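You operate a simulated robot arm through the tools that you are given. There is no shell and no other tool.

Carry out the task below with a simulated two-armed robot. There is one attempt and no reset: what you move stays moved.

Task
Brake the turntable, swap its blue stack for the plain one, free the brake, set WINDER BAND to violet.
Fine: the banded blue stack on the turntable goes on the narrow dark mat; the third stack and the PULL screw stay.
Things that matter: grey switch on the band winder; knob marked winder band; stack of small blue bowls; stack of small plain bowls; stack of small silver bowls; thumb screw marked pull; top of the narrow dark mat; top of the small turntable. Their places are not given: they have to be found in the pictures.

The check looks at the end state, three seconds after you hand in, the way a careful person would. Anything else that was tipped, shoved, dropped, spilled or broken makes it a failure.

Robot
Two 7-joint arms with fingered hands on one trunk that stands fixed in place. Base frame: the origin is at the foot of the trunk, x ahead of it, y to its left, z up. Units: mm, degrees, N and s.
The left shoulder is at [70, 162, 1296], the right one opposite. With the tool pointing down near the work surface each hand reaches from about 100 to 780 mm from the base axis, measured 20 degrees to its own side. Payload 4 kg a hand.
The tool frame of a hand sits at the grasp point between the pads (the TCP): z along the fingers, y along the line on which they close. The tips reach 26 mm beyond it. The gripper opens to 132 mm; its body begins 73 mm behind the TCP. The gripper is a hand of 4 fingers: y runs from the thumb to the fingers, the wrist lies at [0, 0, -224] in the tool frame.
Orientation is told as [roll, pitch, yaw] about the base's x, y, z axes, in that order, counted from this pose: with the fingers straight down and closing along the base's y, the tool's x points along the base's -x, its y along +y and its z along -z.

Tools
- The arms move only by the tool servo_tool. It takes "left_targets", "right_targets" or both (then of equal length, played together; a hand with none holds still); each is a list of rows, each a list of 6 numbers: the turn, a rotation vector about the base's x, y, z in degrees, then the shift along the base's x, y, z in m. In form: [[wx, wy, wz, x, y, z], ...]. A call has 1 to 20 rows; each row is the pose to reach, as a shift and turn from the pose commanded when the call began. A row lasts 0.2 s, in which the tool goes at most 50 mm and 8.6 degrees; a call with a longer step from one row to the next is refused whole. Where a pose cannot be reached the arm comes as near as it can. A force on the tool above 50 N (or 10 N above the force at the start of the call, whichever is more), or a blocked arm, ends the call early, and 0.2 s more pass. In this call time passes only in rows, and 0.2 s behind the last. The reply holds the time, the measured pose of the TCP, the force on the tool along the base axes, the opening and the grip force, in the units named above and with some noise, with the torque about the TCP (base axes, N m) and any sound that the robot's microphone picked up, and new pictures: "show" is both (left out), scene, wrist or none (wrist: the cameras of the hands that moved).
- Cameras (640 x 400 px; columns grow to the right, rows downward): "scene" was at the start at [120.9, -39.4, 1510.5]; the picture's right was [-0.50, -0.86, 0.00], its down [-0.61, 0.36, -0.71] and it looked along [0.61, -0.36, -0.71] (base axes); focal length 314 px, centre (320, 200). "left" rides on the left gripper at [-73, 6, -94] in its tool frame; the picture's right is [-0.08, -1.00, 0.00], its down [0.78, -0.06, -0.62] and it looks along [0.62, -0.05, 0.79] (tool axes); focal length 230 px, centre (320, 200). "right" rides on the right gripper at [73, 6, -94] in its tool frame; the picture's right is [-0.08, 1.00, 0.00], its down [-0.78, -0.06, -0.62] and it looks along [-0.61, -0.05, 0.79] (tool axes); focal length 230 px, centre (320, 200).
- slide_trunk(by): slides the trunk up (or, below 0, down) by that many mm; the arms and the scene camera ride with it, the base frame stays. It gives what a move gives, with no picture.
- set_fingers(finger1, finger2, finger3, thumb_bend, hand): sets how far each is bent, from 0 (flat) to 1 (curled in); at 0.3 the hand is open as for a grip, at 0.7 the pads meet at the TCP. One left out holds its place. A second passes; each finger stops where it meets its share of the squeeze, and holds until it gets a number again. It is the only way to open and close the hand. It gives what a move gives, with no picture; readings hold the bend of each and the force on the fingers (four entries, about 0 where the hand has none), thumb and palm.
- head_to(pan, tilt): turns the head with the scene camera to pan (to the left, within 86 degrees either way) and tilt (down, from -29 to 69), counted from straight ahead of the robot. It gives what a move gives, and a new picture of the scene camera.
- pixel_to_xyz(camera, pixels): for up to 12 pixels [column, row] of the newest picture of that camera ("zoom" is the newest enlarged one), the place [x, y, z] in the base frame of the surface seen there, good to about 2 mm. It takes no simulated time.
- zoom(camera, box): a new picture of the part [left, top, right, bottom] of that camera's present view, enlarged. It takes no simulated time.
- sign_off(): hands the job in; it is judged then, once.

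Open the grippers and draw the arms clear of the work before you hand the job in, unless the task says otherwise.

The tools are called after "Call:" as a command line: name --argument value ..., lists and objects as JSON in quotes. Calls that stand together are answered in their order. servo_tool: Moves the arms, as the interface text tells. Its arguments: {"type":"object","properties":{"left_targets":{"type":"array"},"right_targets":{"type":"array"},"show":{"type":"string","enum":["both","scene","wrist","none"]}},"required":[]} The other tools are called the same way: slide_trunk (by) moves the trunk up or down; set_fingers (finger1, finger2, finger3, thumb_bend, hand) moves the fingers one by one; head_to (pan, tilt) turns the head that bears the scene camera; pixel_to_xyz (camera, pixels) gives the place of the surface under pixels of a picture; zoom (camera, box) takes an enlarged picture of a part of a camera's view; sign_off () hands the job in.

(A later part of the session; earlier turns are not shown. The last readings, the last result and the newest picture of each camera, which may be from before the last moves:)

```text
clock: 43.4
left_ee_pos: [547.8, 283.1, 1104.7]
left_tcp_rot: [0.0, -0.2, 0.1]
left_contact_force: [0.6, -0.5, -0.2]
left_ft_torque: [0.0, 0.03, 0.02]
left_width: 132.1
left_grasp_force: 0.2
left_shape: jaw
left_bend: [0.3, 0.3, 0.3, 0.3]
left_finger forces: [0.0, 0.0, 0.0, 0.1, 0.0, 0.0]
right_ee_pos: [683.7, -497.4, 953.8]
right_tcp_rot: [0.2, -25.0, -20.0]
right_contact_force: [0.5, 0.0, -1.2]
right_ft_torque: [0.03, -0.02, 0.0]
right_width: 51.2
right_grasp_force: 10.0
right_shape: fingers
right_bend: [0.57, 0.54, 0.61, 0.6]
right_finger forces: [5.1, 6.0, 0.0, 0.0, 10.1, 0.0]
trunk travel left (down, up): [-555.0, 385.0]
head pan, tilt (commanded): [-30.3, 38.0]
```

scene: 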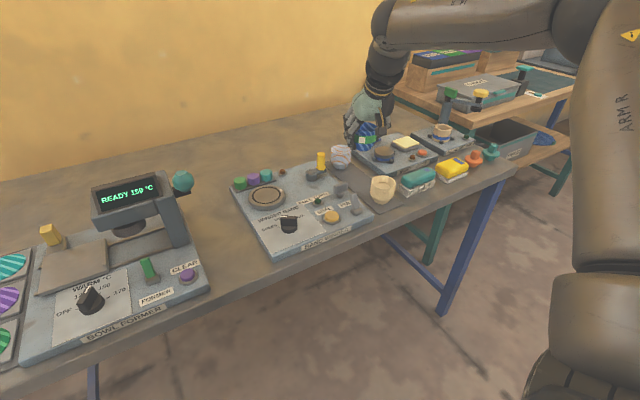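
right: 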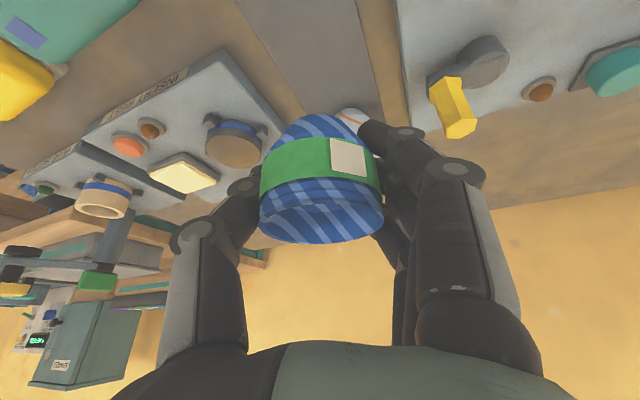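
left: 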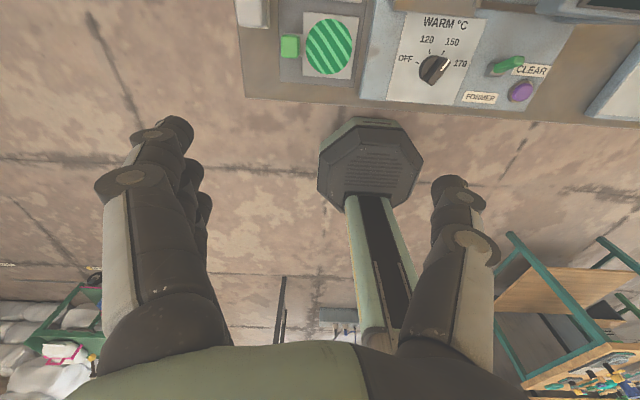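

The stack is now above the mat at (684,-497,954). I lower it to about z 880 and check the clearances.

Call:
servo_tool --right_targets '[[0, 0, 0, 0.001, 0, -0.025], [0, 0, 0, 0.001, 0, -0.05], [0, 0, 0, 0.001, 0, -0.074]]'

Call:
zoom --camera "scene" --box '[310, 110, 430, 230]'

Call:
zoom --camera "right" --box '[160, 0, 480, 260]'

```text
clock: 44.2
left_ee_pos: [549.6, 285.1, 1104.2]
left_tcp_rot: [0.1, -0.3, 0.1]
left_contact_force: [-0.2, 0.1, -0.5]
left_ft_torque: [0.01, -0.02, -0.04]
left_width: 132.2
left_grasp_force: 0.1
left_shape: jaw
left_bend: [0.3, 0.3, 0.3, 0.3]
left_finger forces: [0.0, 0.0, 0.1, 0.1, 0.1, 0.0]
right_ee_pos: [685.9, -497.4, 880.4]
right_tcp_rot: [0.0, -25.0, -19.9]
right_contact_force: [0.4, -0.3, -0.6]
right_ft_torque: [-0.02, -0.01, 0.0]
right_width: 51.4
right_grasp_force: 10.6
right_shape: fingers
right_bend: [0.57, 0.54, 0.61, 0.6]
right_finger forces: [5.2, 6.2, 0.1, 0.1, 9.9, 0.0]
trunk travel left (down, up): [-555.0, 385.0]
head pan, tilt (commanded): [-30.3, 38.0]
```

scene: 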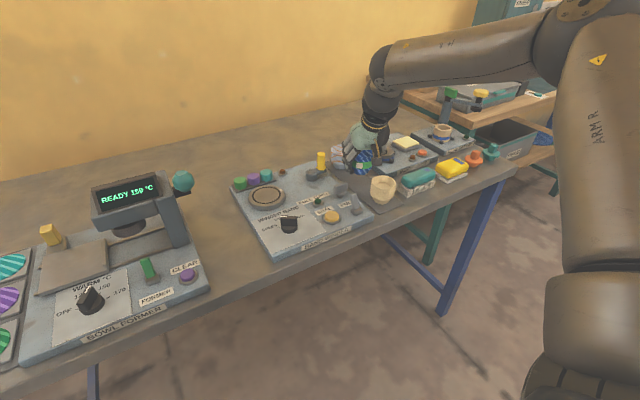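
right: 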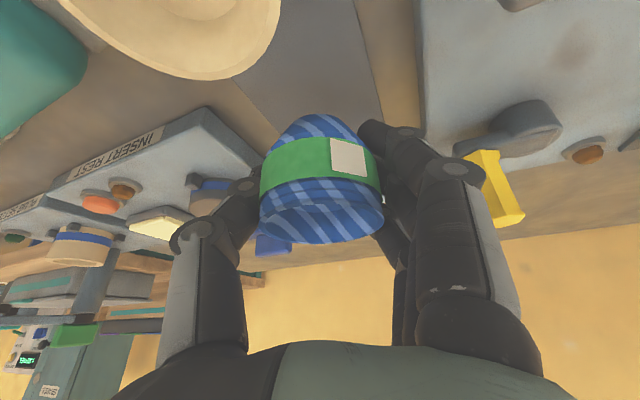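

```text
3.33 times, centred on (370, 170) of scene
```

zoom: 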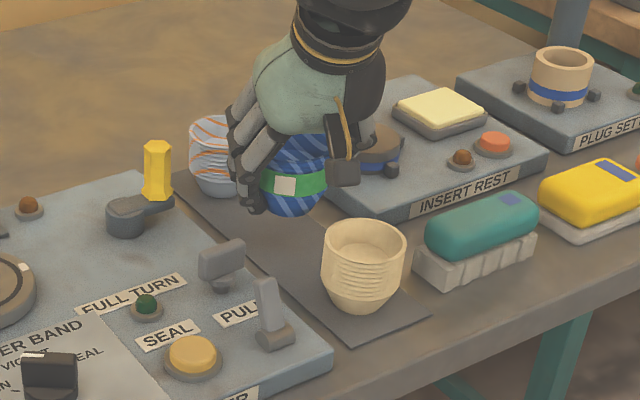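

```text
1.54 times, centred on (320, 130) of right
```

zoom: 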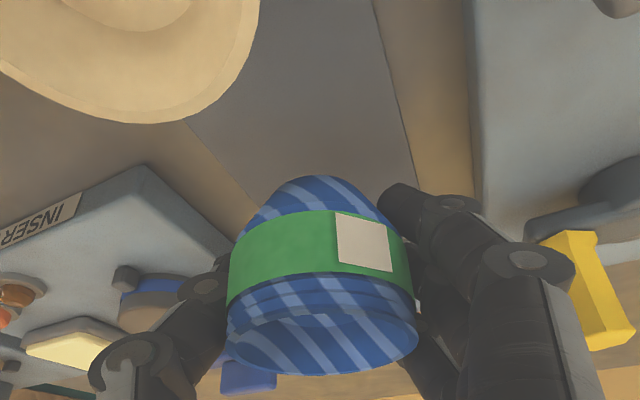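

Clearances look fine, with the wrist camera well above the plain stack. I lower to just above the mat, about TCP z 848, and read the force.

Call:
servo_tool --right_targets '[[0, 0, 0, 0, 0, -0.012], [0, 0, 0, 0, 0, -0.024], [0, 0, 0, 0, 0, -0.032]]'

Call:
zoom --camera "scene" --box '[330, 130, 410, 210]'

```text
clock: 45.0
left_ee_pos: [549.2, 285.9, 1105.0]
left_tcp_rot: [0.0, -0.2, 0.1]
left_contact_force: [-0.7, -0.5, -0.6]
left_ft_torque: [0.03, 0.04, 0.0]
left_width: 131.8
left_grasp_force: 0.1
left_shape: jaw
left_bend: [0.3, 0.3, 0.3, 0.3]
left_finger forces: [0.0, 0.0, 0.0, 0.1, 0.0, 0.0]
right_ee_pos: [685.1, -498.6, 847.7]
right_tcp_rot: [0.2, -25.0, -19.9]
right_contact_force: [-0.5, -0.3, -1.1]
right_ft_torque: [-0.01, 0.0, -0.01]
right_width: 51.1
right_grasp_force: 10.5
right_shape: fingers
right_bend: [0.57, 0.54, 0.61, 0.6]
right_finger forces: [5.2, 6.1, 0.0, 0.1, 9.8, 0.0]
trunk travel left (down, up): [-555.0, 385.0]
head pan, tilt (commanded): [-30.3, 38.0]
```

scene: 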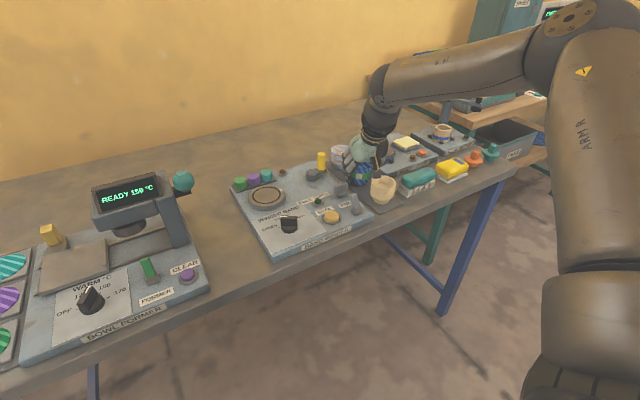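
right: 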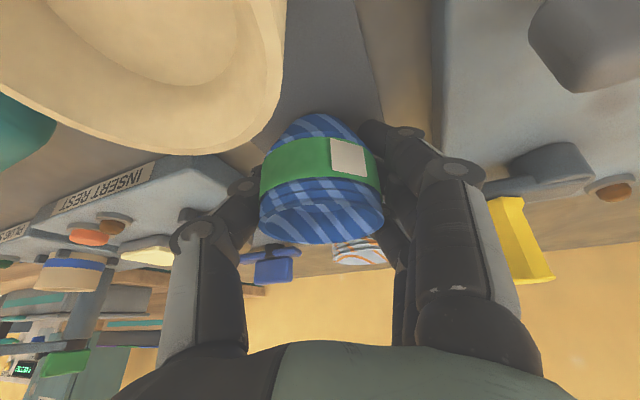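

```text
5.00 times, centred on (370, 170) of scene
```

zoom: 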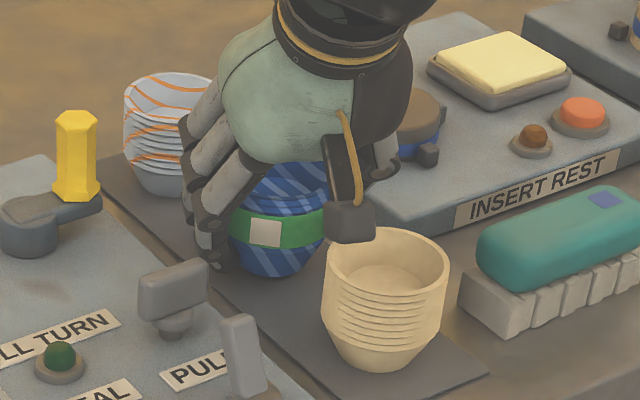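

It's not touching yet, with the vertical force at -1.1 N. I lower in small steps, 1 mm then 1 mm more, and watch the z force.

Call:
servo_tool --right_targets '[[0, 0, 0, 0, 0, -0.001]]' --show "none"

Call:
servo_tool --right_targets '[[0, 0, 0, 0, 0, -0.001]]' --show "none"

```text
clock: 45.4
left_ee_pos: [548.5, 285.5, 1104.2]
left_tcp_rot: [0.0, -0.3, 0.1]
left_contact_force: [0.2, 0.1, 0.1]
left_ft_torque: [0.02, -0.01, 0.0]
left_width: 131.9
left_grasp_force: 0.0
left_shape: jaw
left_bend: [0.3, 0.3, 0.3, 0.3]
left_finger forces: [0.1, 0.0, 0.0, 0.0, 0.0, 0.0]
right_ee_pos: [684.1, -499.3, 847.1]
right_tcp_rot: [0.1, -25.0, -20.0]
right_contact_force: [0.2, -0.6, -1.7]
right_ft_torque: [0.0, 0.03, 0.0]
right_width: 50.9
right_grasp_force: 10.7
right_shape: fingers
right_bend: [0.57, 0.54, 0.61, 0.6]
right_finger forces: [5.2, 6.1, 0.0, 0.0, 9.8, 0.1]
trunk travel left (down, up): [-555.0, 385.0]
head pan, tilt (commanded): [-30.3, 38.0]
```

```text
clock: 45.8
left_ee_pos: [550.2, 285.4, 1105.1]
left_tcp_rot: [0.0, -0.2, 0.0]
left_contact_force: [0.0, -0.4, 0.0]
left_ft_torque: [0.04, -0.01, 0.02]
left_width: 132.0
left_grasp_force: 0.0
left_shape: jaw
left_bend: [0.3, 0.3, 0.3, 0.3]
left_finger forces: [0.1, 0.1, 0.0, 0.0, 0.0, 0.0]
right_ee_pos: [684.7, -499.1, 846.5]
right_tcp_rot: [0.1, -25.0, -20.0]
right_contact_force: [0.2, -0.4, -1.2]
right_ft_torque: [-0.01, 0.0, 0.01]
right_width: 51.2
right_grasp_force: 10.9
right_shape: fingers
right_bend: [0.57, 0.54, 0.61, 0.6]
right_finger forces: [5.2, 6.1, 0.0, 0.0, 9.8, 0.1]
trunk travel left (down, up): [-555.0, 385.0]
head pan, tilt (commanded): [-30.3, 38.0]
```

Still hanging at -1.2 N. I continue down by 1 mm at a time.

Call:
servo_tool --right_targets '[[0, 0, 0, 0, 0, -0.001]]' --show "none"

Call:
servo_tool --right_targets '[[0, 0, 0, 0, 0, -0.001]]' --show "none"

```text
clock: 46.2
left_ee_pos: [550.0, 285.3, 1104.0]
left_tcp_rot: [0.0, -0.3, 0.2]
left_contact_force: [0.1, 0.4, 0.0]
left_ft_torque: [-0.01, 0.0, 0.01]
left_width: 131.8
left_grasp_force: 0.0
left_shape: jaw
left_bend: [0.3, 0.3, 0.3, 0.3]
left_finger forces: [0.0, 0.0, 0.1, 0.0, 0.0, 0.1]
right_ee_pos: [685.1, -498.5, 845.5]
right_tcp_rot: [0.1, -25.0, -19.9]
right_contact_force: [-0.1, 0.2, -1.6]
right_ft_torque: [0.02, 0.0, 0.03]
right_width: 51.0
right_grasp_force: 10.5
right_shape: fingers
right_bend: [0.57, 0.54, 0.61, 0.6]
right_finger forces: [5.2, 6.1, 0.0, 0.0, 9.8, 0.0]
trunk travel left (down, up): [-555.0, 385.0]
head pan, tilt (commanded): [-30.3, 38.0]
```

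```text
clock: 46.6
left_ee_pos: [549.4, 285.9, 1104.3]
left_tcp_rot: [0.0, -0.3, 0.2]
left_contact_force: [0.4, 0.0, 0.1]
left_ft_torque: [-0.01, 0.01, -0.01]
left_width: 131.5
left_grasp_force: 0.1
left_shape: jaw
left_bend: [0.3, 0.3, 0.3, 0.3]
left_finger forces: [0.0, 0.1, 0.0, 0.0, 0.0, 0.1]
right_ee_pos: [686.2, -497.6, 843.6]
right_tcp_rot: [0.1, -25.1, -19.9]
right_contact_force: [-0.3, 0.6, -1.3]
right_ft_torque: [0.02, 0.01, 0.03]
right_width: 51.0
right_grasp_force: 10.4
right_shape: fingers
right_bend: [0.57, 0.54, 0.61, 0.6]
right_finger forces: [5.2, 6.0, 0.0, 0.0, 9.8, 0.0]
trunk travel left (down, up): [-555.0, 385.0]
head pan, tilt (commanded): [-30.3, 38.0]
```

Still about -1.3 N at z 844. I check the bottom of the stack against the mat in a fresh zoom.

Call:
zoom --camera "scene" --box '[340, 150, 390, 200]'

Call:
pixel_to_xyz --camera "zoom" --pixels '[[250, 260], [250, 300], [250, 310], [250, 320], [250, 330], [250, 340], [250, 360], [170, 305], [175, 330], [300, 300]]'

```text
8.00 times, centred on (365, 175) of scene
```

zoom: 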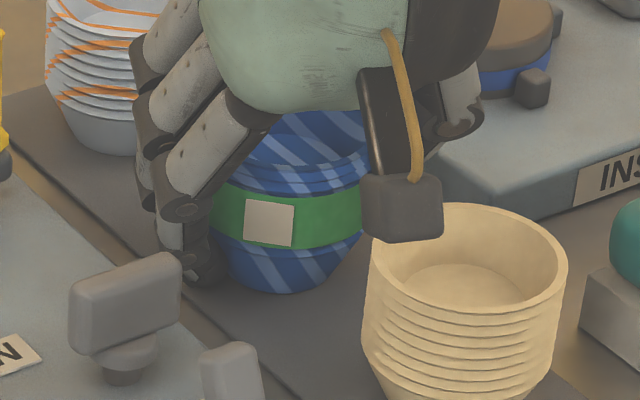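

```text
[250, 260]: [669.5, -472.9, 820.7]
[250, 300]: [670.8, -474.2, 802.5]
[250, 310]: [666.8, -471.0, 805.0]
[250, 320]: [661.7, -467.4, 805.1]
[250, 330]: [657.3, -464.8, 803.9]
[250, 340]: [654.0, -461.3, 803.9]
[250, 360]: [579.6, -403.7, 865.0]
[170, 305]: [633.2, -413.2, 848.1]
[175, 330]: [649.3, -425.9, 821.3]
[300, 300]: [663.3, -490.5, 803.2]
```

The bottom edge at zoom (275,292) is very close to the mat, which is at z 804. I keep lowering in 1 mm steps.

Call:
servo_tool --right_targets '[[0, 0, 0, 0, 0, -0.001]]' --show "none"

Call:
servo_tool --right_targets '[[0, 0, 0, 0, 0, -0.001]]' --show "none"

```text
clock: 47.0
left_ee_pos: [548.7, 285.8, 1103.0]
left_tcp_rot: [0.0, -0.2, 0.1]
left_contact_force: [-0.1, -0.3, 0.0]
left_ft_torque: [0.01, 0.0, -0.02]
left_width: 132.1
left_grasp_force: 0.1
left_shape: jaw
left_bend: [0.3, 0.3, 0.3, 0.3]
left_finger forces: [0.0, 0.1, 0.0, 0.0, 0.0, 0.0]
right_ee_pos: [686.0, -497.6, 843.3]
right_tcp_rot: [0.2, -25.0, -19.9]
right_contact_force: [0.0, 0.4, 1.3]
right_ft_torque: [0.06, 0.03, -0.01]
right_width: 50.9
right_grasp_force: 11.3
right_shape: fingers
right_bend: [0.57, 0.54, 0.61, 0.6]
right_finger forces: [6.6, 6.1, 0.0, 0.1, 10.0, 0.0]
trunk travel left (down, up): [-555.0, 385.0]
head pan, tilt (commanded): [-30.3, 38.0]
```

```text
clock: 47.4
left_ee_pos: [549.5, 285.5, 1105.0]
left_tcp_rot: [0.0, -0.3, 0.0]
left_contact_force: [-0.2, -0.4, 0.4]
left_ft_torque: [0.0, 0.03, 0.01]
left_width: 132.0
left_grasp_force: 0.0
left_shape: jaw
left_bend: [0.3, 0.3, 0.3, 0.3]
left_finger forces: [0.1, 0.0, 0.1, 0.0, 0.0, 0.0]
right_ee_pos: [686.1, -498.3, 843.4]
right_tcp_rot: [0.1, -25.2, -20.1]
right_contact_force: [-1.7, 0.7, 4.4]
right_ft_torque: [0.13, -0.02, 0.03]
right_width: 51.0
right_grasp_force: 13.0
right_shape: fingers
right_bend: [0.57, 0.55, 0.61, 0.6]
right_finger forces: [10.1, 6.0, 0.0, 0.0, 10.7, 0.0]
trunk travel left (down, up): [-555.0, 385.0]
head pan, tilt (commanded): [-30.3, 38.0]
```

Contact: the z force rose to +4.4 N. I ease up by 0.8 mm and open the fingers gently in two steps.

Call:
servo_tool --right_targets '[[0, 0, 0, 0, 0, 0.0008]]' --show "none"

Call:
set_fingers --hand "right" --finger1 0.58 --finger2 0.56 --finger3 0.55 --thumb_bend 0.6

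Call:
set_fingers --hand "right" --finger1 0.54 --finger2 0.52 --finger3 0.52 --thumb_bend 0.55

Call:
zoom --camera "scene" --box '[340, 140, 400, 200]'

Call:
zoom --camera "right" --box '[160, 60, 480, 260]'

```text
clock: 47.8
left_ee_pos: [548.4, 285.1, 1104.4]
left_tcp_rot: [0.0, -0.2, 0.1]
left_contact_force: [-0.1, -0.5, 0.0]
left_ft_torque: [-0.02, -0.02, 0.03]
left_width: 131.6
left_grasp_force: 0.1
left_shape: jaw
left_bend: [0.3, 0.3, 0.3, 0.3]
left_finger forces: [0.0, 0.0, 0.0, 0.0, 0.1, 0.0]
right_ee_pos: [686.1, -497.7, 843.1]
right_tcp_rot: [0.1, -25.1, -20.0]
right_contact_force: [-0.7, -1.1, 2.0]
right_ft_torque: [0.06, 0.03, -0.05]
right_width: 50.6
right_grasp_force: 12.6
right_shape: fingers
right_bend: [0.57, 0.55, 0.61, 0.6]
right_finger forces: [8.3, 6.1, 0.0, 0.0, 10.8, 0.1]
trunk travel left (down, up): [-555.0, 385.0]
head pan, tilt (commanded): [-30.3, 38.0]
```

```text
clock: 48.8
left_ee_pos: [549.3, 285.2, 1103.7]
left_tcp_rot: [0.1, -0.2, 0.1]
left_contact_force: [-0.3, -0.2, 0.5]
left_ft_torque: [0.02, 0.02, -0.01]
left_width: 132.1
left_grasp_force: 0.0
left_shape: jaw
left_bend: [0.3, 0.3, 0.3, 0.3]
left_finger forces: [0.1, 0.0, 0.0, 0.0, 0.0, 0.1]
right_ee_pos: [685.8, -498.3, 844.2]
right_tcp_rot: [0.2, -25.1, -20.0]
right_contact_force: [0.2, -1.5, 3.0]
right_ft_torque: [0.03, 0.0, 0.0]
right_width: 51.9
right_grasp_force: 7.0
right_shape: fingers
right_bend: [0.56, 0.54, 0.55, 0.58]
right_finger forces: [6.5, 2.3, 0.1, 0.1, 4.8, 0.1]
trunk travel left (down, up): [-555.0, 385.0]
head pan, tilt (commanded): [-30.3, 38.0]
```

```text
clock: 49.8
left_ee_pos: [549.3, 285.4, 1104.4]
left_tcp_rot: [0.0, -0.2, 0.1]
left_contact_force: [0.0, 0.3, 0.1]
left_ft_torque: [-0.02, -0.02, -0.02]
left_width: 132.2
left_grasp_force: 0.0
left_shape: jaw
left_bend: [0.3, 0.3, 0.3, 0.3]
left_finger forces: [0.0, 0.0, 0.0, 0.0, 0.0, 0.1]
right_ee_pos: [686.1, -497.0, 844.1]
right_tcp_rot: [0.1, -25.0, -19.9]
right_contact_force: [0.4, 0.1, 3.4]
right_ft_torque: [0.06, -0.01, 0.02]
right_width: 54.9
right_grasp_force: 2.2
right_shape: fingers
right_bend: [0.55, 0.52, 0.52, 0.55]
right_finger forces: [4.1, 0.0, 0.0, 0.0, 0.7, 0.0]
trunk travel left (down, up): [-555.0, 385.0]
head pan, tilt (commanded): [-30.3, 38.0]
```

```text
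6.67 times, centred on (370, 170) of scene
```

zoom: 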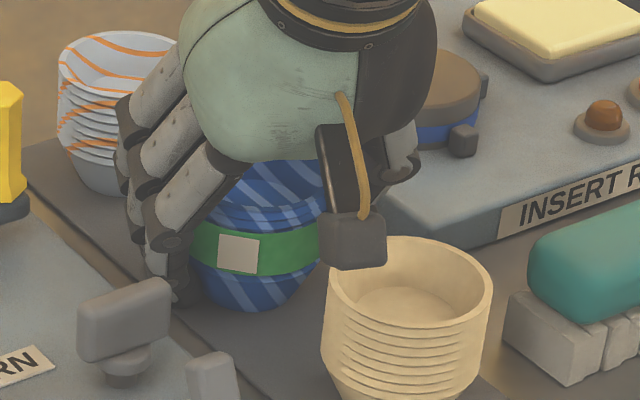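

```text
2.00 times, centred on (320, 160) of right
```

zoom: 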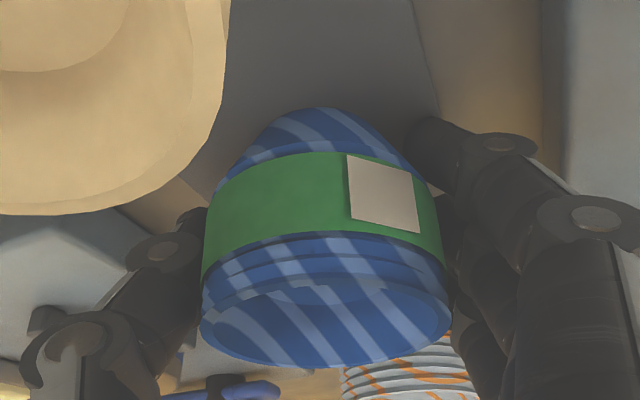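

Only finger 1 still shows 4 N, from its tip resting on the mat; the stack stands freely. I open the hand wider so that nothing touches the stack.

Call:
set_fingers --hand "right" --finger1 0.48 --finger2 0.47 --finger3 0.47 --thumb_bend 0.49

Call:
servo_tool --right_targets '[[0, 0, 0, 0, 0, 0.003]]'

Call:
zoom --camera "scene" --box '[340, 140, 400, 200]'

Call:
zoom --camera "right" --box '[160, 60, 480, 260]'

```text
clock: 50.8
left_ee_pos: [549.7, 285.3, 1104.4]
left_tcp_rot: [-0.1, -0.2, 0.1]
left_contact_force: [0.5, 0.5, 0.2]
left_ft_torque: [-0.01, 0.01, 0.0]
left_width: 132.0
left_grasp_force: 0.1
left_shape: jaw
left_bend: [0.3, 0.3, 0.3, 0.3]
left_finger forces: [0.0, 0.1, 0.1, 0.0, 0.0, 0.0]
right_ee_pos: [686.2, -497.6, 843.0]
right_tcp_rot: [0.1, -25.0, -19.9]
right_contact_force: [1.3, 0.0, -0.8]
right_ft_torque: [0.0, 0.03, 0.02]
right_width: 74.7
right_grasp_force: 0.0
right_shape: fingers
right_bend: [0.48, 0.47, 0.47, 0.49]
right_finger forces: [0.1, 0.0, 0.1, 0.0, 0.0, 0.0]
trunk travel left (down, up): [-555.0, 385.0]
head pan, tilt (commanded): [-30.3, 38.0]
```

```text
clock: 51.2
left_ee_pos: [548.2, 284.4, 1104.8]
left_tcp_rot: [0.0, -0.2, 0.1]
left_contact_force: [0.1, 0.5, -0.3]
left_ft_torque: [-0.01, 0.01, -0.03]
left_width: 131.8
left_grasp_force: 0.0
left_shape: jaw
left_bend: [0.3, 0.3, 0.3, 0.3]
left_finger forces: [0.0, 0.0, 0.0, 0.0, 0.0, 0.1]
right_ee_pos: [685.7, -497.7, 846.4]
right_tcp_rot: [0.1, -25.0, -19.9]
right_contact_force: [-0.5, 0.5, 0.9]
right_ft_torque: [-0.01, 0.01, 0.02]
right_width: 74.7
right_grasp_force: 0.0
right_shape: fingers
right_bend: [0.48, 0.47, 0.47, 0.49]
right_finger forces: [0.1, 0.1, 0.0, 0.0, 0.0, 0.0]
trunk travel left (down, up): [-555.0, 385.0]
head pan, tilt (commanded): [-30.3, 38.0]
```

scene: 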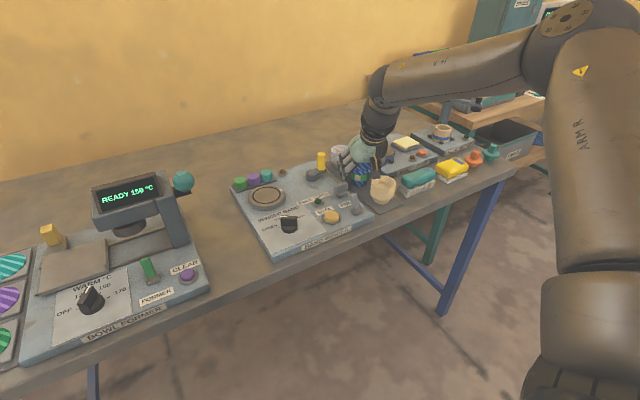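
right: 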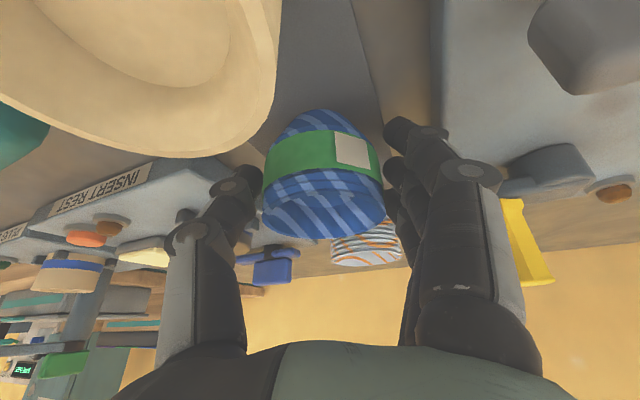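

```text
6.67 times, centred on (370, 170) of scene
```

zoom: 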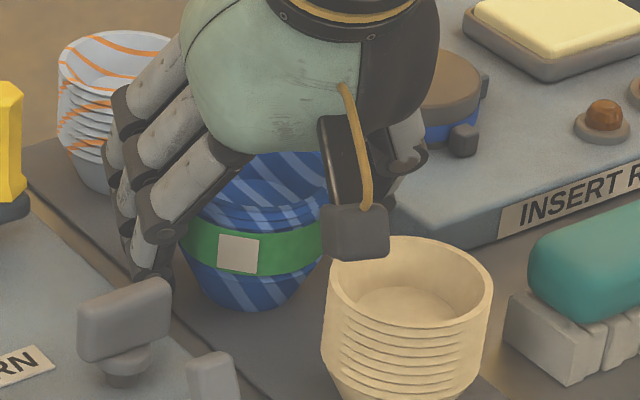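

```text
2.00 times, centred on (320, 160) of right
```

zoom: 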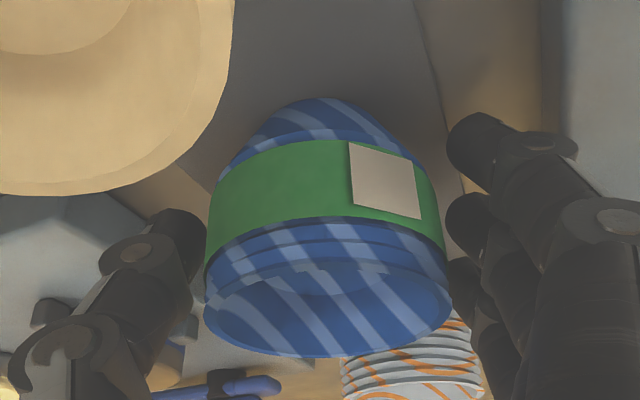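

The hand is clear of the standing blue stack. I raise it straight up 100 mm.

Call:
servo_tool --right_targets '[[0, 0, 0, 0, 0, 0.015], [0, 0, 0, 0, 0, 0.035], [0, 0, 0, 0, 0, 0.06], [0, 0, 0, 0, 0, 0.085], [0, 0, 0, 0, 0, 0.11]]'

Call:
zoom --camera "scene" --box '[320, 130, 420, 230]'

```text
clock: 52.4
left_ee_pos: [548.4, 285.5, 1104.4]
left_tcp_rot: [0.1, -0.2, 0.2]
left_contact_force: [-0.4, -0.3, -0.2]
left_ft_torque: [0.0, -0.02, 0.0]
left_width: 132.1
left_grasp_force: 0.1
left_shape: jaw
left_bend: [0.3, 0.3, 0.3, 0.3]
left_finger forces: [0.0, 0.1, 0.0, 0.1, 0.0, 0.0]
right_ee_pos: [685.1, -498.5, 957.2]
right_tcp_rot: [0.1, -25.1, -19.9]
right_contact_force: [1.2, 0.0, -0.4]
right_ft_torque: [0.0, 0.02, 0.02]
right_width: 75.1
right_grasp_force: 0.0
right_shape: fingers
right_bend: [0.48, 0.47, 0.47, 0.49]
right_finger forces: [0.0, 0.0, 0.0, 0.1, 0.0, 0.0]
trunk travel left (down, up): [-555.0, 385.0]
head pan, tilt (commanded): [-30.3, 38.0]
```

scene: 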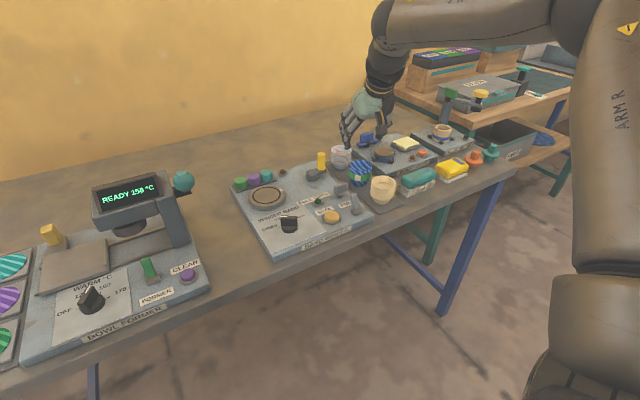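
right: 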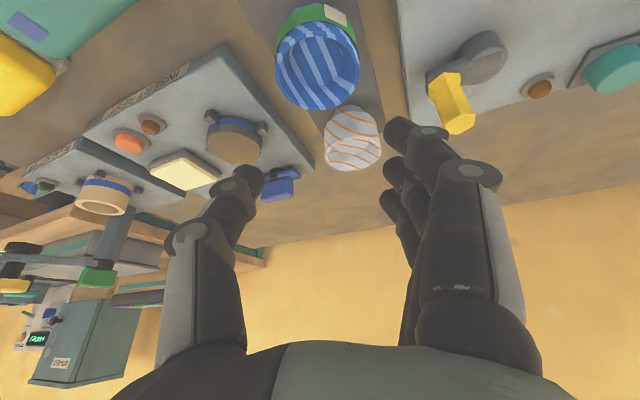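

```text
4.00 times, centred on (370, 180) of scene
```

zoom: 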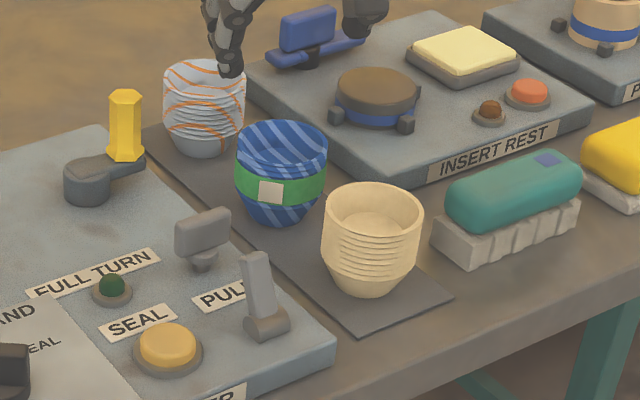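

The blue stack stands upright on the mat between the other two. Before gripping the plain one I measure its neighbours: the lever, the brush and the winder's edge.

Call:
pixel_to_xyz --camera "zoom" --pixels '[[436, 222], [434, 240], [468, 258], [450, 195], [447, 215], [470, 165], [333, 335], [262, 260], [255, 255], [285, 325], [580, 200], [545, 150]]'

Call:
pixel_to_xyz --camera "right" --pixels '[[278, 70], [357, 70], [318, 105], [318, 35], [318, 75], [240, 180], [410, 140], [225, 245], [470, 180], [180, 245], [495, 280]]'

```text
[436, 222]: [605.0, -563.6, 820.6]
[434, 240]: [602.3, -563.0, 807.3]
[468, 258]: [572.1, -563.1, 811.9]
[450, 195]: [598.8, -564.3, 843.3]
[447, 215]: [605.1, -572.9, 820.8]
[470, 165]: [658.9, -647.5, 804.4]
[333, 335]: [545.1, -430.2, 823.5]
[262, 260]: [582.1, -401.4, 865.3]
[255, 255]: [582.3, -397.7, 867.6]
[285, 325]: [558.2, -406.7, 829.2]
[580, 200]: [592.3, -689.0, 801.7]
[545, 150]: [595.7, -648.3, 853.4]
```

```text
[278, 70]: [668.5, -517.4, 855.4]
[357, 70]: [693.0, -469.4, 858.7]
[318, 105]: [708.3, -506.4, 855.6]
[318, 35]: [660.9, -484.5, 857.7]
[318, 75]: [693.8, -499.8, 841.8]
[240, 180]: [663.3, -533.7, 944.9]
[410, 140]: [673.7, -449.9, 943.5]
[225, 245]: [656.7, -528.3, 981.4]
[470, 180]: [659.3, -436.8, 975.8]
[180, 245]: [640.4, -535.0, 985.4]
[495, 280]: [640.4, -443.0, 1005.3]
```

The blue stack is centred at (685,-495) on the mat, and the brush starts at y -563. I move the hand over the plain stack at (594.5,-498), keeping yaw -20° and the tilt.

Call:
servo_tool --right_targets '[[0, 0, 0, -0.03, 0, 0], [0, 0, 0, -0.06, 0, 0], [0, 0, 0, -0.0905, 0.0005, 0], [0, 0, 0, -0.0905, 0.0005, -0.03], [0, 0, 0, -0.0905, 0.0005, -0.055]]'

Call:
zoom --camera "right" --box '[160, 40, 480, 260]'

Call:
zoom --camera "scene" --box '[320, 130, 440, 240]'

```text
clock: 53.6
left_ee_pos: [548.7, 284.3, 1103.6]
left_tcp_rot: [0.0, -0.1, -0.1]
left_contact_force: [0.0, 0.3, 0.6]
left_ft_torque: [0.02, -0.02, 0.01]
left_width: 132.1
left_grasp_force: 0.1
left_shape: jaw
left_bend: [0.3, 0.3, 0.3, 0.3]
left_finger forces: [0.0, 0.0, 0.1, 0.0, 0.0, 0.0]
right_ee_pos: [595.0, -496.6, 902.1]
right_tcp_rot: [0.3, -25.0, -20.0]
right_contact_force: [-0.4, 0.3, 0.2]
right_ft_torque: [0.0, -0.04, -0.01]
right_width: 74.8
right_grasp_force: 0.0
right_shape: fingers
right_bend: [0.48, 0.47, 0.47, 0.49]
right_finger forces: [0.0, 0.1, 0.0, 0.0, 0.0, 0.0]
trunk travel left (down, up): [-555.0, 385.0]
head pan, tilt (commanded): [-30.3, 38.0]
```

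scene: 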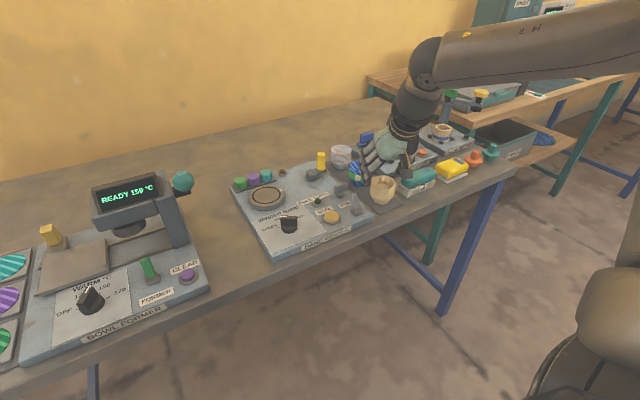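
right: 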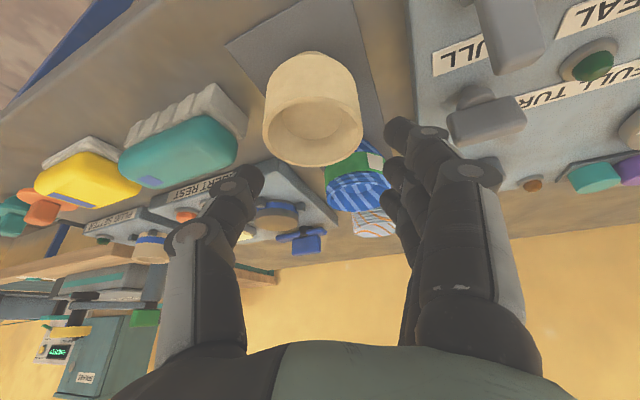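

```text
1.82 times, centred on (320, 150) of right
```

zoom: 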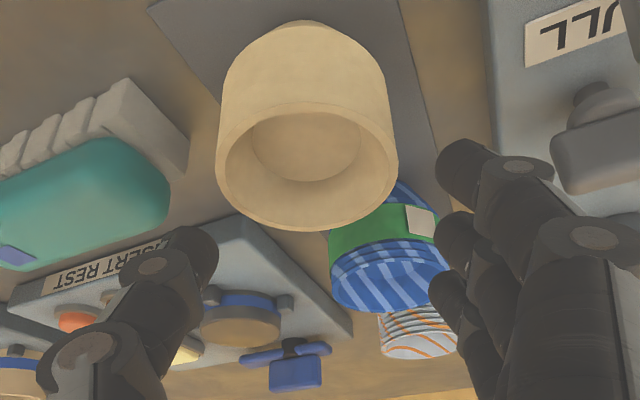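

```text
3.64 times, centred on (380, 185) of scene
```

zoom: 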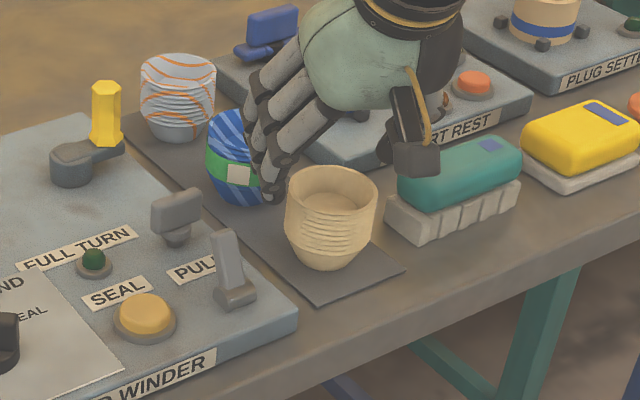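

The plain stack lies between thumb and fingers in the wrist view, at (313,110). I measure its rim from here to centre precisely.

Call:
pixel_to_xyz --camera "right" --pixels '[[265, 128], [361, 128], [310, 163], [312, 101], [285, 156], [340, 155], [312, 60], [240, 180], [393, 130], [345, 108], [282, 108]]'

```text
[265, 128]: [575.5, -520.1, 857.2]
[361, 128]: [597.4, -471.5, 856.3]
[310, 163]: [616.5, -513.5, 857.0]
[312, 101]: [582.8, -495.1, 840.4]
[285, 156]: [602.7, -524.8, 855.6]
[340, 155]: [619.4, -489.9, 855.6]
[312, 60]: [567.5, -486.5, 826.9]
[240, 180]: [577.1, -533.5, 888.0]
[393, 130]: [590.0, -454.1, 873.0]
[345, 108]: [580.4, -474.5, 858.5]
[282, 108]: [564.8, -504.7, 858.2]
```

The rim fits a circle centred at (592.7,-498.6) with radius 28. I correct the position slightly and descend in steps to TCP z about 848.

Call:
servo_tool --right_targets '[[0, 0, 0, -0.0015, -0.001, -0.015], [0, 0, 0, -0.0015, -0.001, -0.03], [0, 0, 0, -0.0015, -0.001, -0.042]]'

Call:
zoom --camera "right" --box '[160, 60, 480, 260]'

Call:
zoom --camera "scene" --box '[320, 130, 440, 240]'

```text
clock: 54.4
left_ee_pos: [549.8, 285.5, 1104.5]
left_tcp_rot: [0.0, -0.2, 0.0]
left_contact_force: [-0.1, 0.2, -0.5]
left_ft_torque: [0.02, 0.0, 0.03]
left_width: 131.9
left_grasp_force: 0.1
left_shape: jaw
left_bend: [0.3, 0.3, 0.3, 0.3]
left_finger forces: [0.0, 0.0, 0.1, 0.0, 0.1, 0.0]
right_ee_pos: [593.4, -499.1, 860.1]
right_tcp_rot: [0.1, -25.0, -20.0]
right_contact_force: [-0.3, 0.0, 0.9]
right_ft_torque: [0.01, 0.02, 0.03]
right_width: 74.7
right_grasp_force: 0.1
right_shape: fingers
right_bend: [0.48, 0.47, 0.47, 0.49]
right_finger forces: [0.0, 0.0, 0.0, 0.0, 0.0, 0.1]
trunk travel left (down, up): [-555.0, 385.0]
head pan, tilt (commanded): [-30.3, 38.0]
```

scene: 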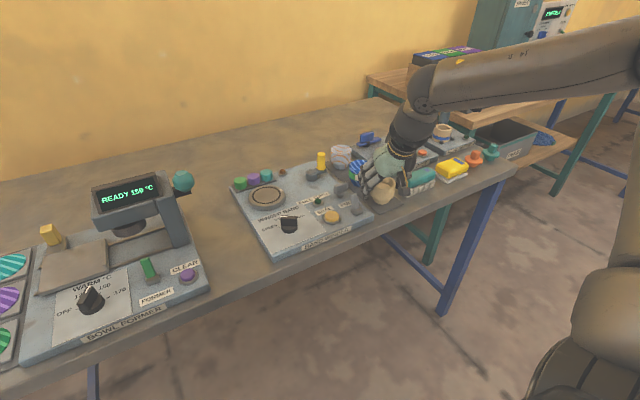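
right: 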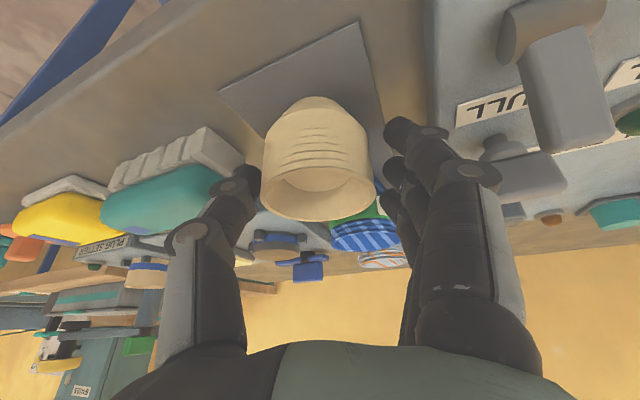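

```text
2.00 times, centred on (320, 160) of right
```

zoom: 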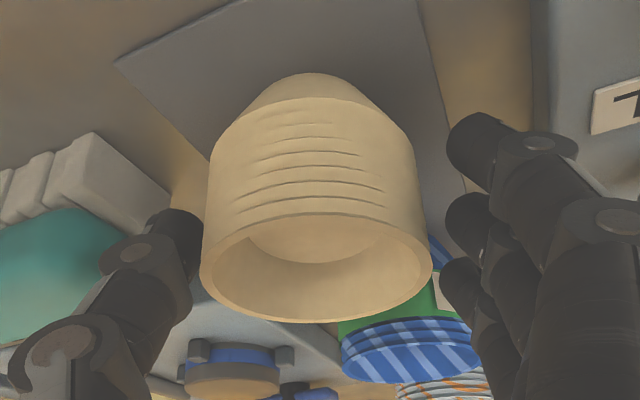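

```text
3.64 times, centred on (380, 185) of scene
```

zoom: 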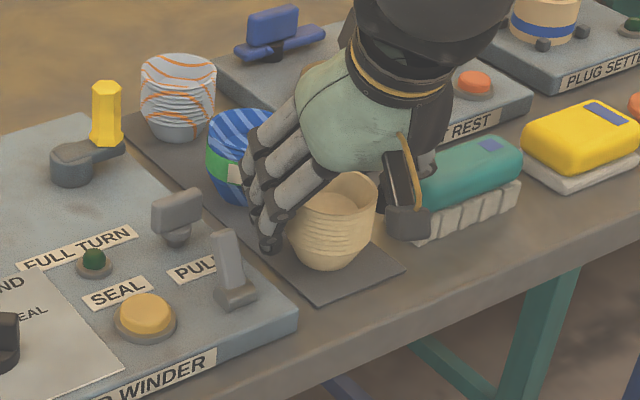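

The hand is centred around the plain stack, with no contact. I lower the last 12 mm to z 848 and then close gently.

Call:
servo_tool --right_targets '[[0, 0, 0, 0, 0, -0.006], [0, 0, 0, 0, 0, -0.012]]' --show "none"

Call:
set_fingers --hand "right" --finger1 0.54 --finger2 0.54 --finger3 0.54 --thumb_bend 0.54

Call:
zoom --camera "right" --box '[160, 60, 480, 260]'

```text
clock: 55.0
left_ee_pos: [548.1, 285.0, 1104.6]
left_tcp_rot: [0.0, -0.3, 0.1]
left_contact_force: [-0.3, 0.2, 0.3]
left_ft_torque: [-0.02, 0.01, -0.01]
left_width: 131.9
left_grasp_force: 0.1
left_shape: jaw
left_bend: [0.3, 0.3, 0.3, 0.3]
left_finger forces: [0.0, 0.1, 0.0, 0.0, 0.0, 0.0]
right_ee_pos: [592.7, -497.2, 847.9]
right_tcp_rot: [0.1, -25.0, -19.9]
right_contact_force: [-0.1, 0.9, 0.3]
right_ft_torque: [-0.01, 0.01, -0.01]
right_width: 75.0
right_grasp_force: 0.1
right_shape: fingers
right_bend: [0.48, 0.47, 0.47, 0.49]
right_finger forces: [0.1, 0.0, 0.0, 0.0, 0.0, 0.0]
trunk travel left (down, up): [-555.0, 385.0]
head pan, tilt (commanded): [-30.3, 38.0]
```

```text
clock: 56.0
left_ee_pos: [548.8, 285.8, 1103.0]
left_tcp_rot: [0.0, -0.2, 0.0]
left_contact_force: [0.0, 0.0, 0.0]
left_ft_torque: [-0.01, 0.0, -0.01]
left_width: 131.9
left_grasp_force: 0.2
left_shape: jaw
left_bend: [0.3, 0.3, 0.3, 0.3]
left_finger forces: [0.1, 0.0, 0.0, 0.0, 0.1, 0.0]
right_ee_pos: [593.2, -498.0, 848.6]
right_tcp_rot: [0.1, -24.9, -19.8]
right_contact_force: [0.3, 0.7, 0.7]
right_ft_torque: [-0.01, -0.01, 0.02]
right_width: 59.8
right_grasp_force: 1.8
right_shape: fingers
right_bend: [0.54, 0.53, 0.54, 0.53]
right_finger forces: [0.0, 0.9, 0.0, 0.1, 1.0, 0.1]
trunk travel left (down, up): [-555.0, 385.0]
head pan, tilt (commanded): [-30.3, 38.0]
```

```text
2.00 times, centred on (320, 160) of right
```

zoom: 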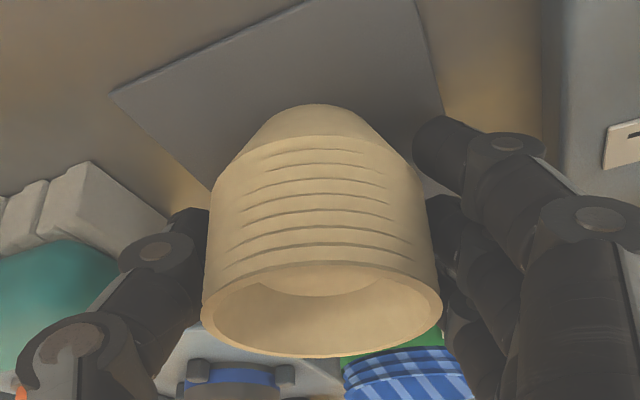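

Finger 2 and the thumb touch with about 1 N each, so it's balanced. I tighten in two steps to the same grip as before.

Call:
set_fingers --hand "right" --finger1 0.59 --finger2 0.59 --finger3 0.58 --thumb_bend 0.59

Call:
set_fingers --hand "right" --finger1 0.63 --finger2 0.63 --finger3 0.61 --thumb_bend 0.63

Call:
zoom --camera "right" --box '[160, 60, 480, 260]'

Call:
zoom --camera "scene" --box '[320, 130, 440, 240]'

```text
clock: 57.0
left_ee_pos: [548.7, 285.6, 1105.4]
left_tcp_rot: [0.0, -0.3, 0.2]
left_contact_force: [0.3, -0.7, -0.1]
left_ft_torque: [0.02, -0.02, -0.02]
left_width: 131.7
left_grasp_force: 0.2
left_shape: jaw
left_bend: [0.3, 0.3, 0.3, 0.3]
left_finger forces: [0.0, 0.0, 0.0, 0.1, 0.1, 0.0]
right_ee_pos: [593.1, -498.1, 847.5]
right_tcp_rot: [0.0, -25.0, -19.9]
right_contact_force: [-0.5, -0.6, -0.3]
right_ft_torque: [0.02, 0.02, -0.02]
right_width: 56.5
right_grasp_force: 6.8
right_shape: fingers
right_bend: [0.55, 0.54, 0.57, 0.56]
right_finger forces: [2.7, 4.1, 0.1, 0.1, 6.9, 0.0]
trunk travel left (down, up): [-555.0, 385.0]
head pan, tilt (commanded): [-30.3, 38.0]
```

```text
clock: 58.0
left_ee_pos: [549.4, 285.6, 1104.4]
left_tcp_rot: [0.0, -0.2, 0.1]
left_contact_force: [-0.2, -0.2, -0.2]
left_ft_torque: [0.0, -0.01, -0.03]
left_width: 132.0
left_grasp_force: 0.1
left_shape: jaw
left_bend: [0.3, 0.3, 0.3, 0.3]
left_finger forces: [0.0, 0.0, 0.1, 0.1, 0.0, 0.0]
right_ee_pos: [593.3, -498.6, 847.3]
right_tcp_rot: [0.1, -25.1, -19.8]
right_contact_force: [-0.1, -0.9, -0.6]
right_ft_torque: [-0.02, -0.01, -0.01]
right_width: 55.3
right_grasp_force: 12.2
right_shape: fingers
right_bend: [0.56, 0.54, 0.6, 0.58]
right_finger forces: [5.0, 6.4, 0.6, 0.0, 12.1, 0.0]
trunk travel left (down, up): [-555.0, 385.0]
head pan, tilt (commanded): [-30.3, 38.0]
```

```text
2.00 times, centred on (320, 160) of right
```

zoom: 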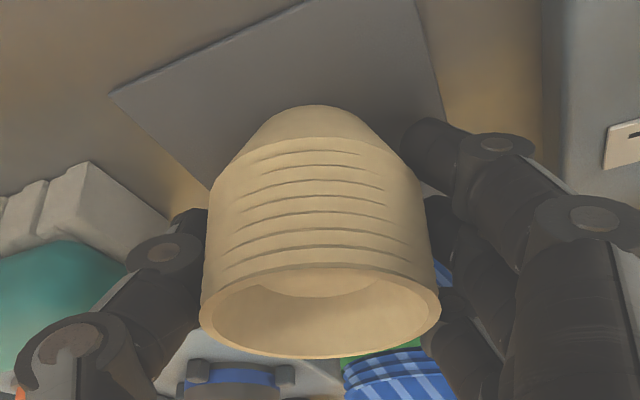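

```text
3.64 times, centred on (380, 185) of scene
```

zoom: 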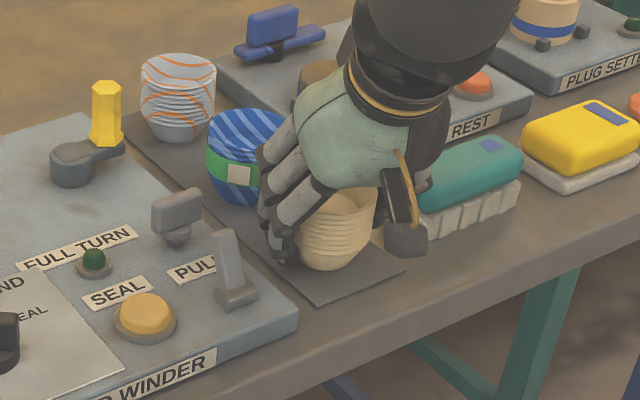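

The grip is firm (fingers 5.0, 6.4 and 0.6 N, thumb 12 N) and the stack is still upright. I lift 15 mm and check.

Call:
servo_tool --right_targets '[[0, 0, 0, 0, 0, 0.004], [0, 0, 0, 0, 0, 0.009], [0, 0, 0, 0, 0, 0.015]]'

Call:
zoom --camera "right" --box '[160, 60, 480, 260]'

Call:
zoom --camera "scene" --box '[320, 130, 440, 240]'

```text
clock: 58.8
left_ee_pos: [549.9, 284.7, 1105.1]
left_tcp_rot: [0.0, -0.2, 0.1]
left_contact_force: [0.2, -0.5, 0.4]
left_ft_torque: [0.0, 0.01, 0.04]
left_width: 131.8
left_grasp_force: 0.1
left_shape: jaw
left_bend: [0.3, 0.3, 0.3, 0.3]
left_finger forces: [0.1, 0.0, 0.0, 0.0, 0.0, 0.1]
right_ee_pos: [592.1, -498.2, 861.9]
right_tcp_rot: [0.0, -25.0, -20.0]
right_contact_force: [-0.2, -1.0, -0.4]
right_ft_torque: [0.01, 0.0, -0.02]
right_width: 55.3
right_grasp_force: 11.8
right_shape: fingers
right_bend: [0.56, 0.54, 0.6, 0.58]
right_finger forces: [5.0, 6.4, 0.7, 0.0, 12.1, 0.1]
trunk travel left (down, up): [-555.0, 385.0]
head pan, tilt (commanded): [-30.3, 38.0]
```

scene: 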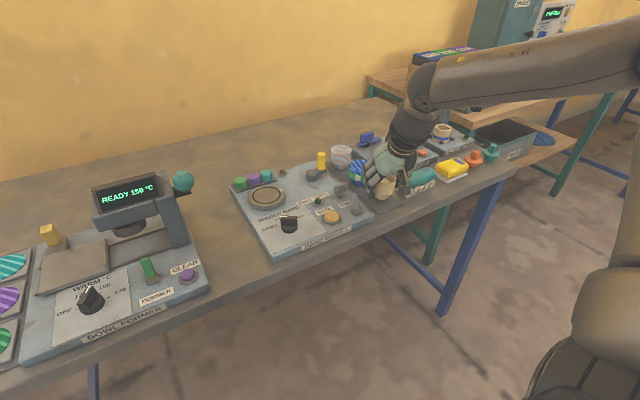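
right: 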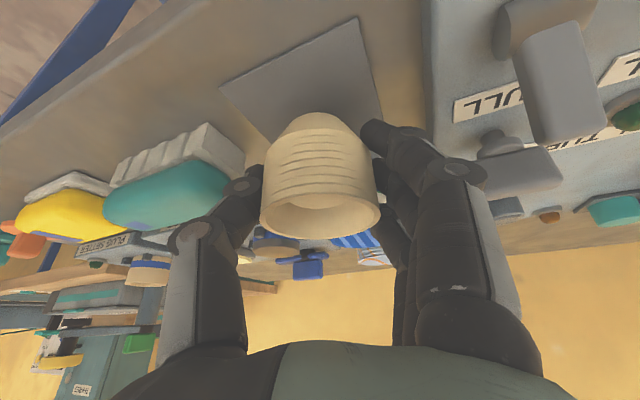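

```text
2.00 times, centred on (320, 160) of right
```

zoom: 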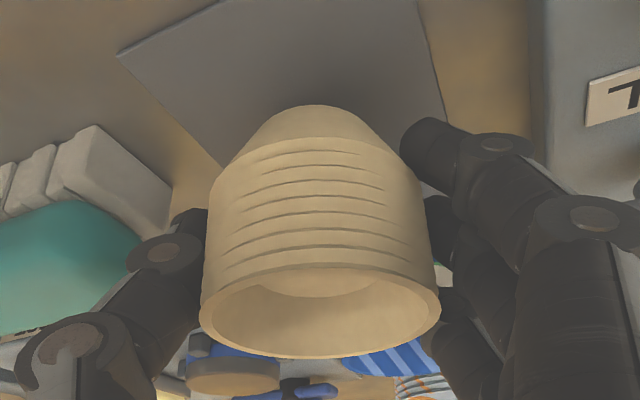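

```text
3.64 times, centred on (380, 185) of scene
```

zoom: 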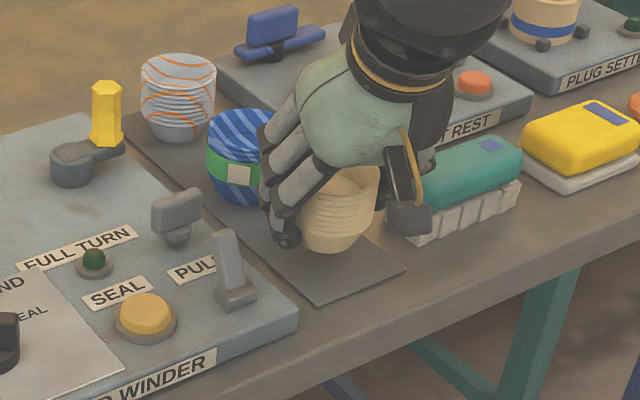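

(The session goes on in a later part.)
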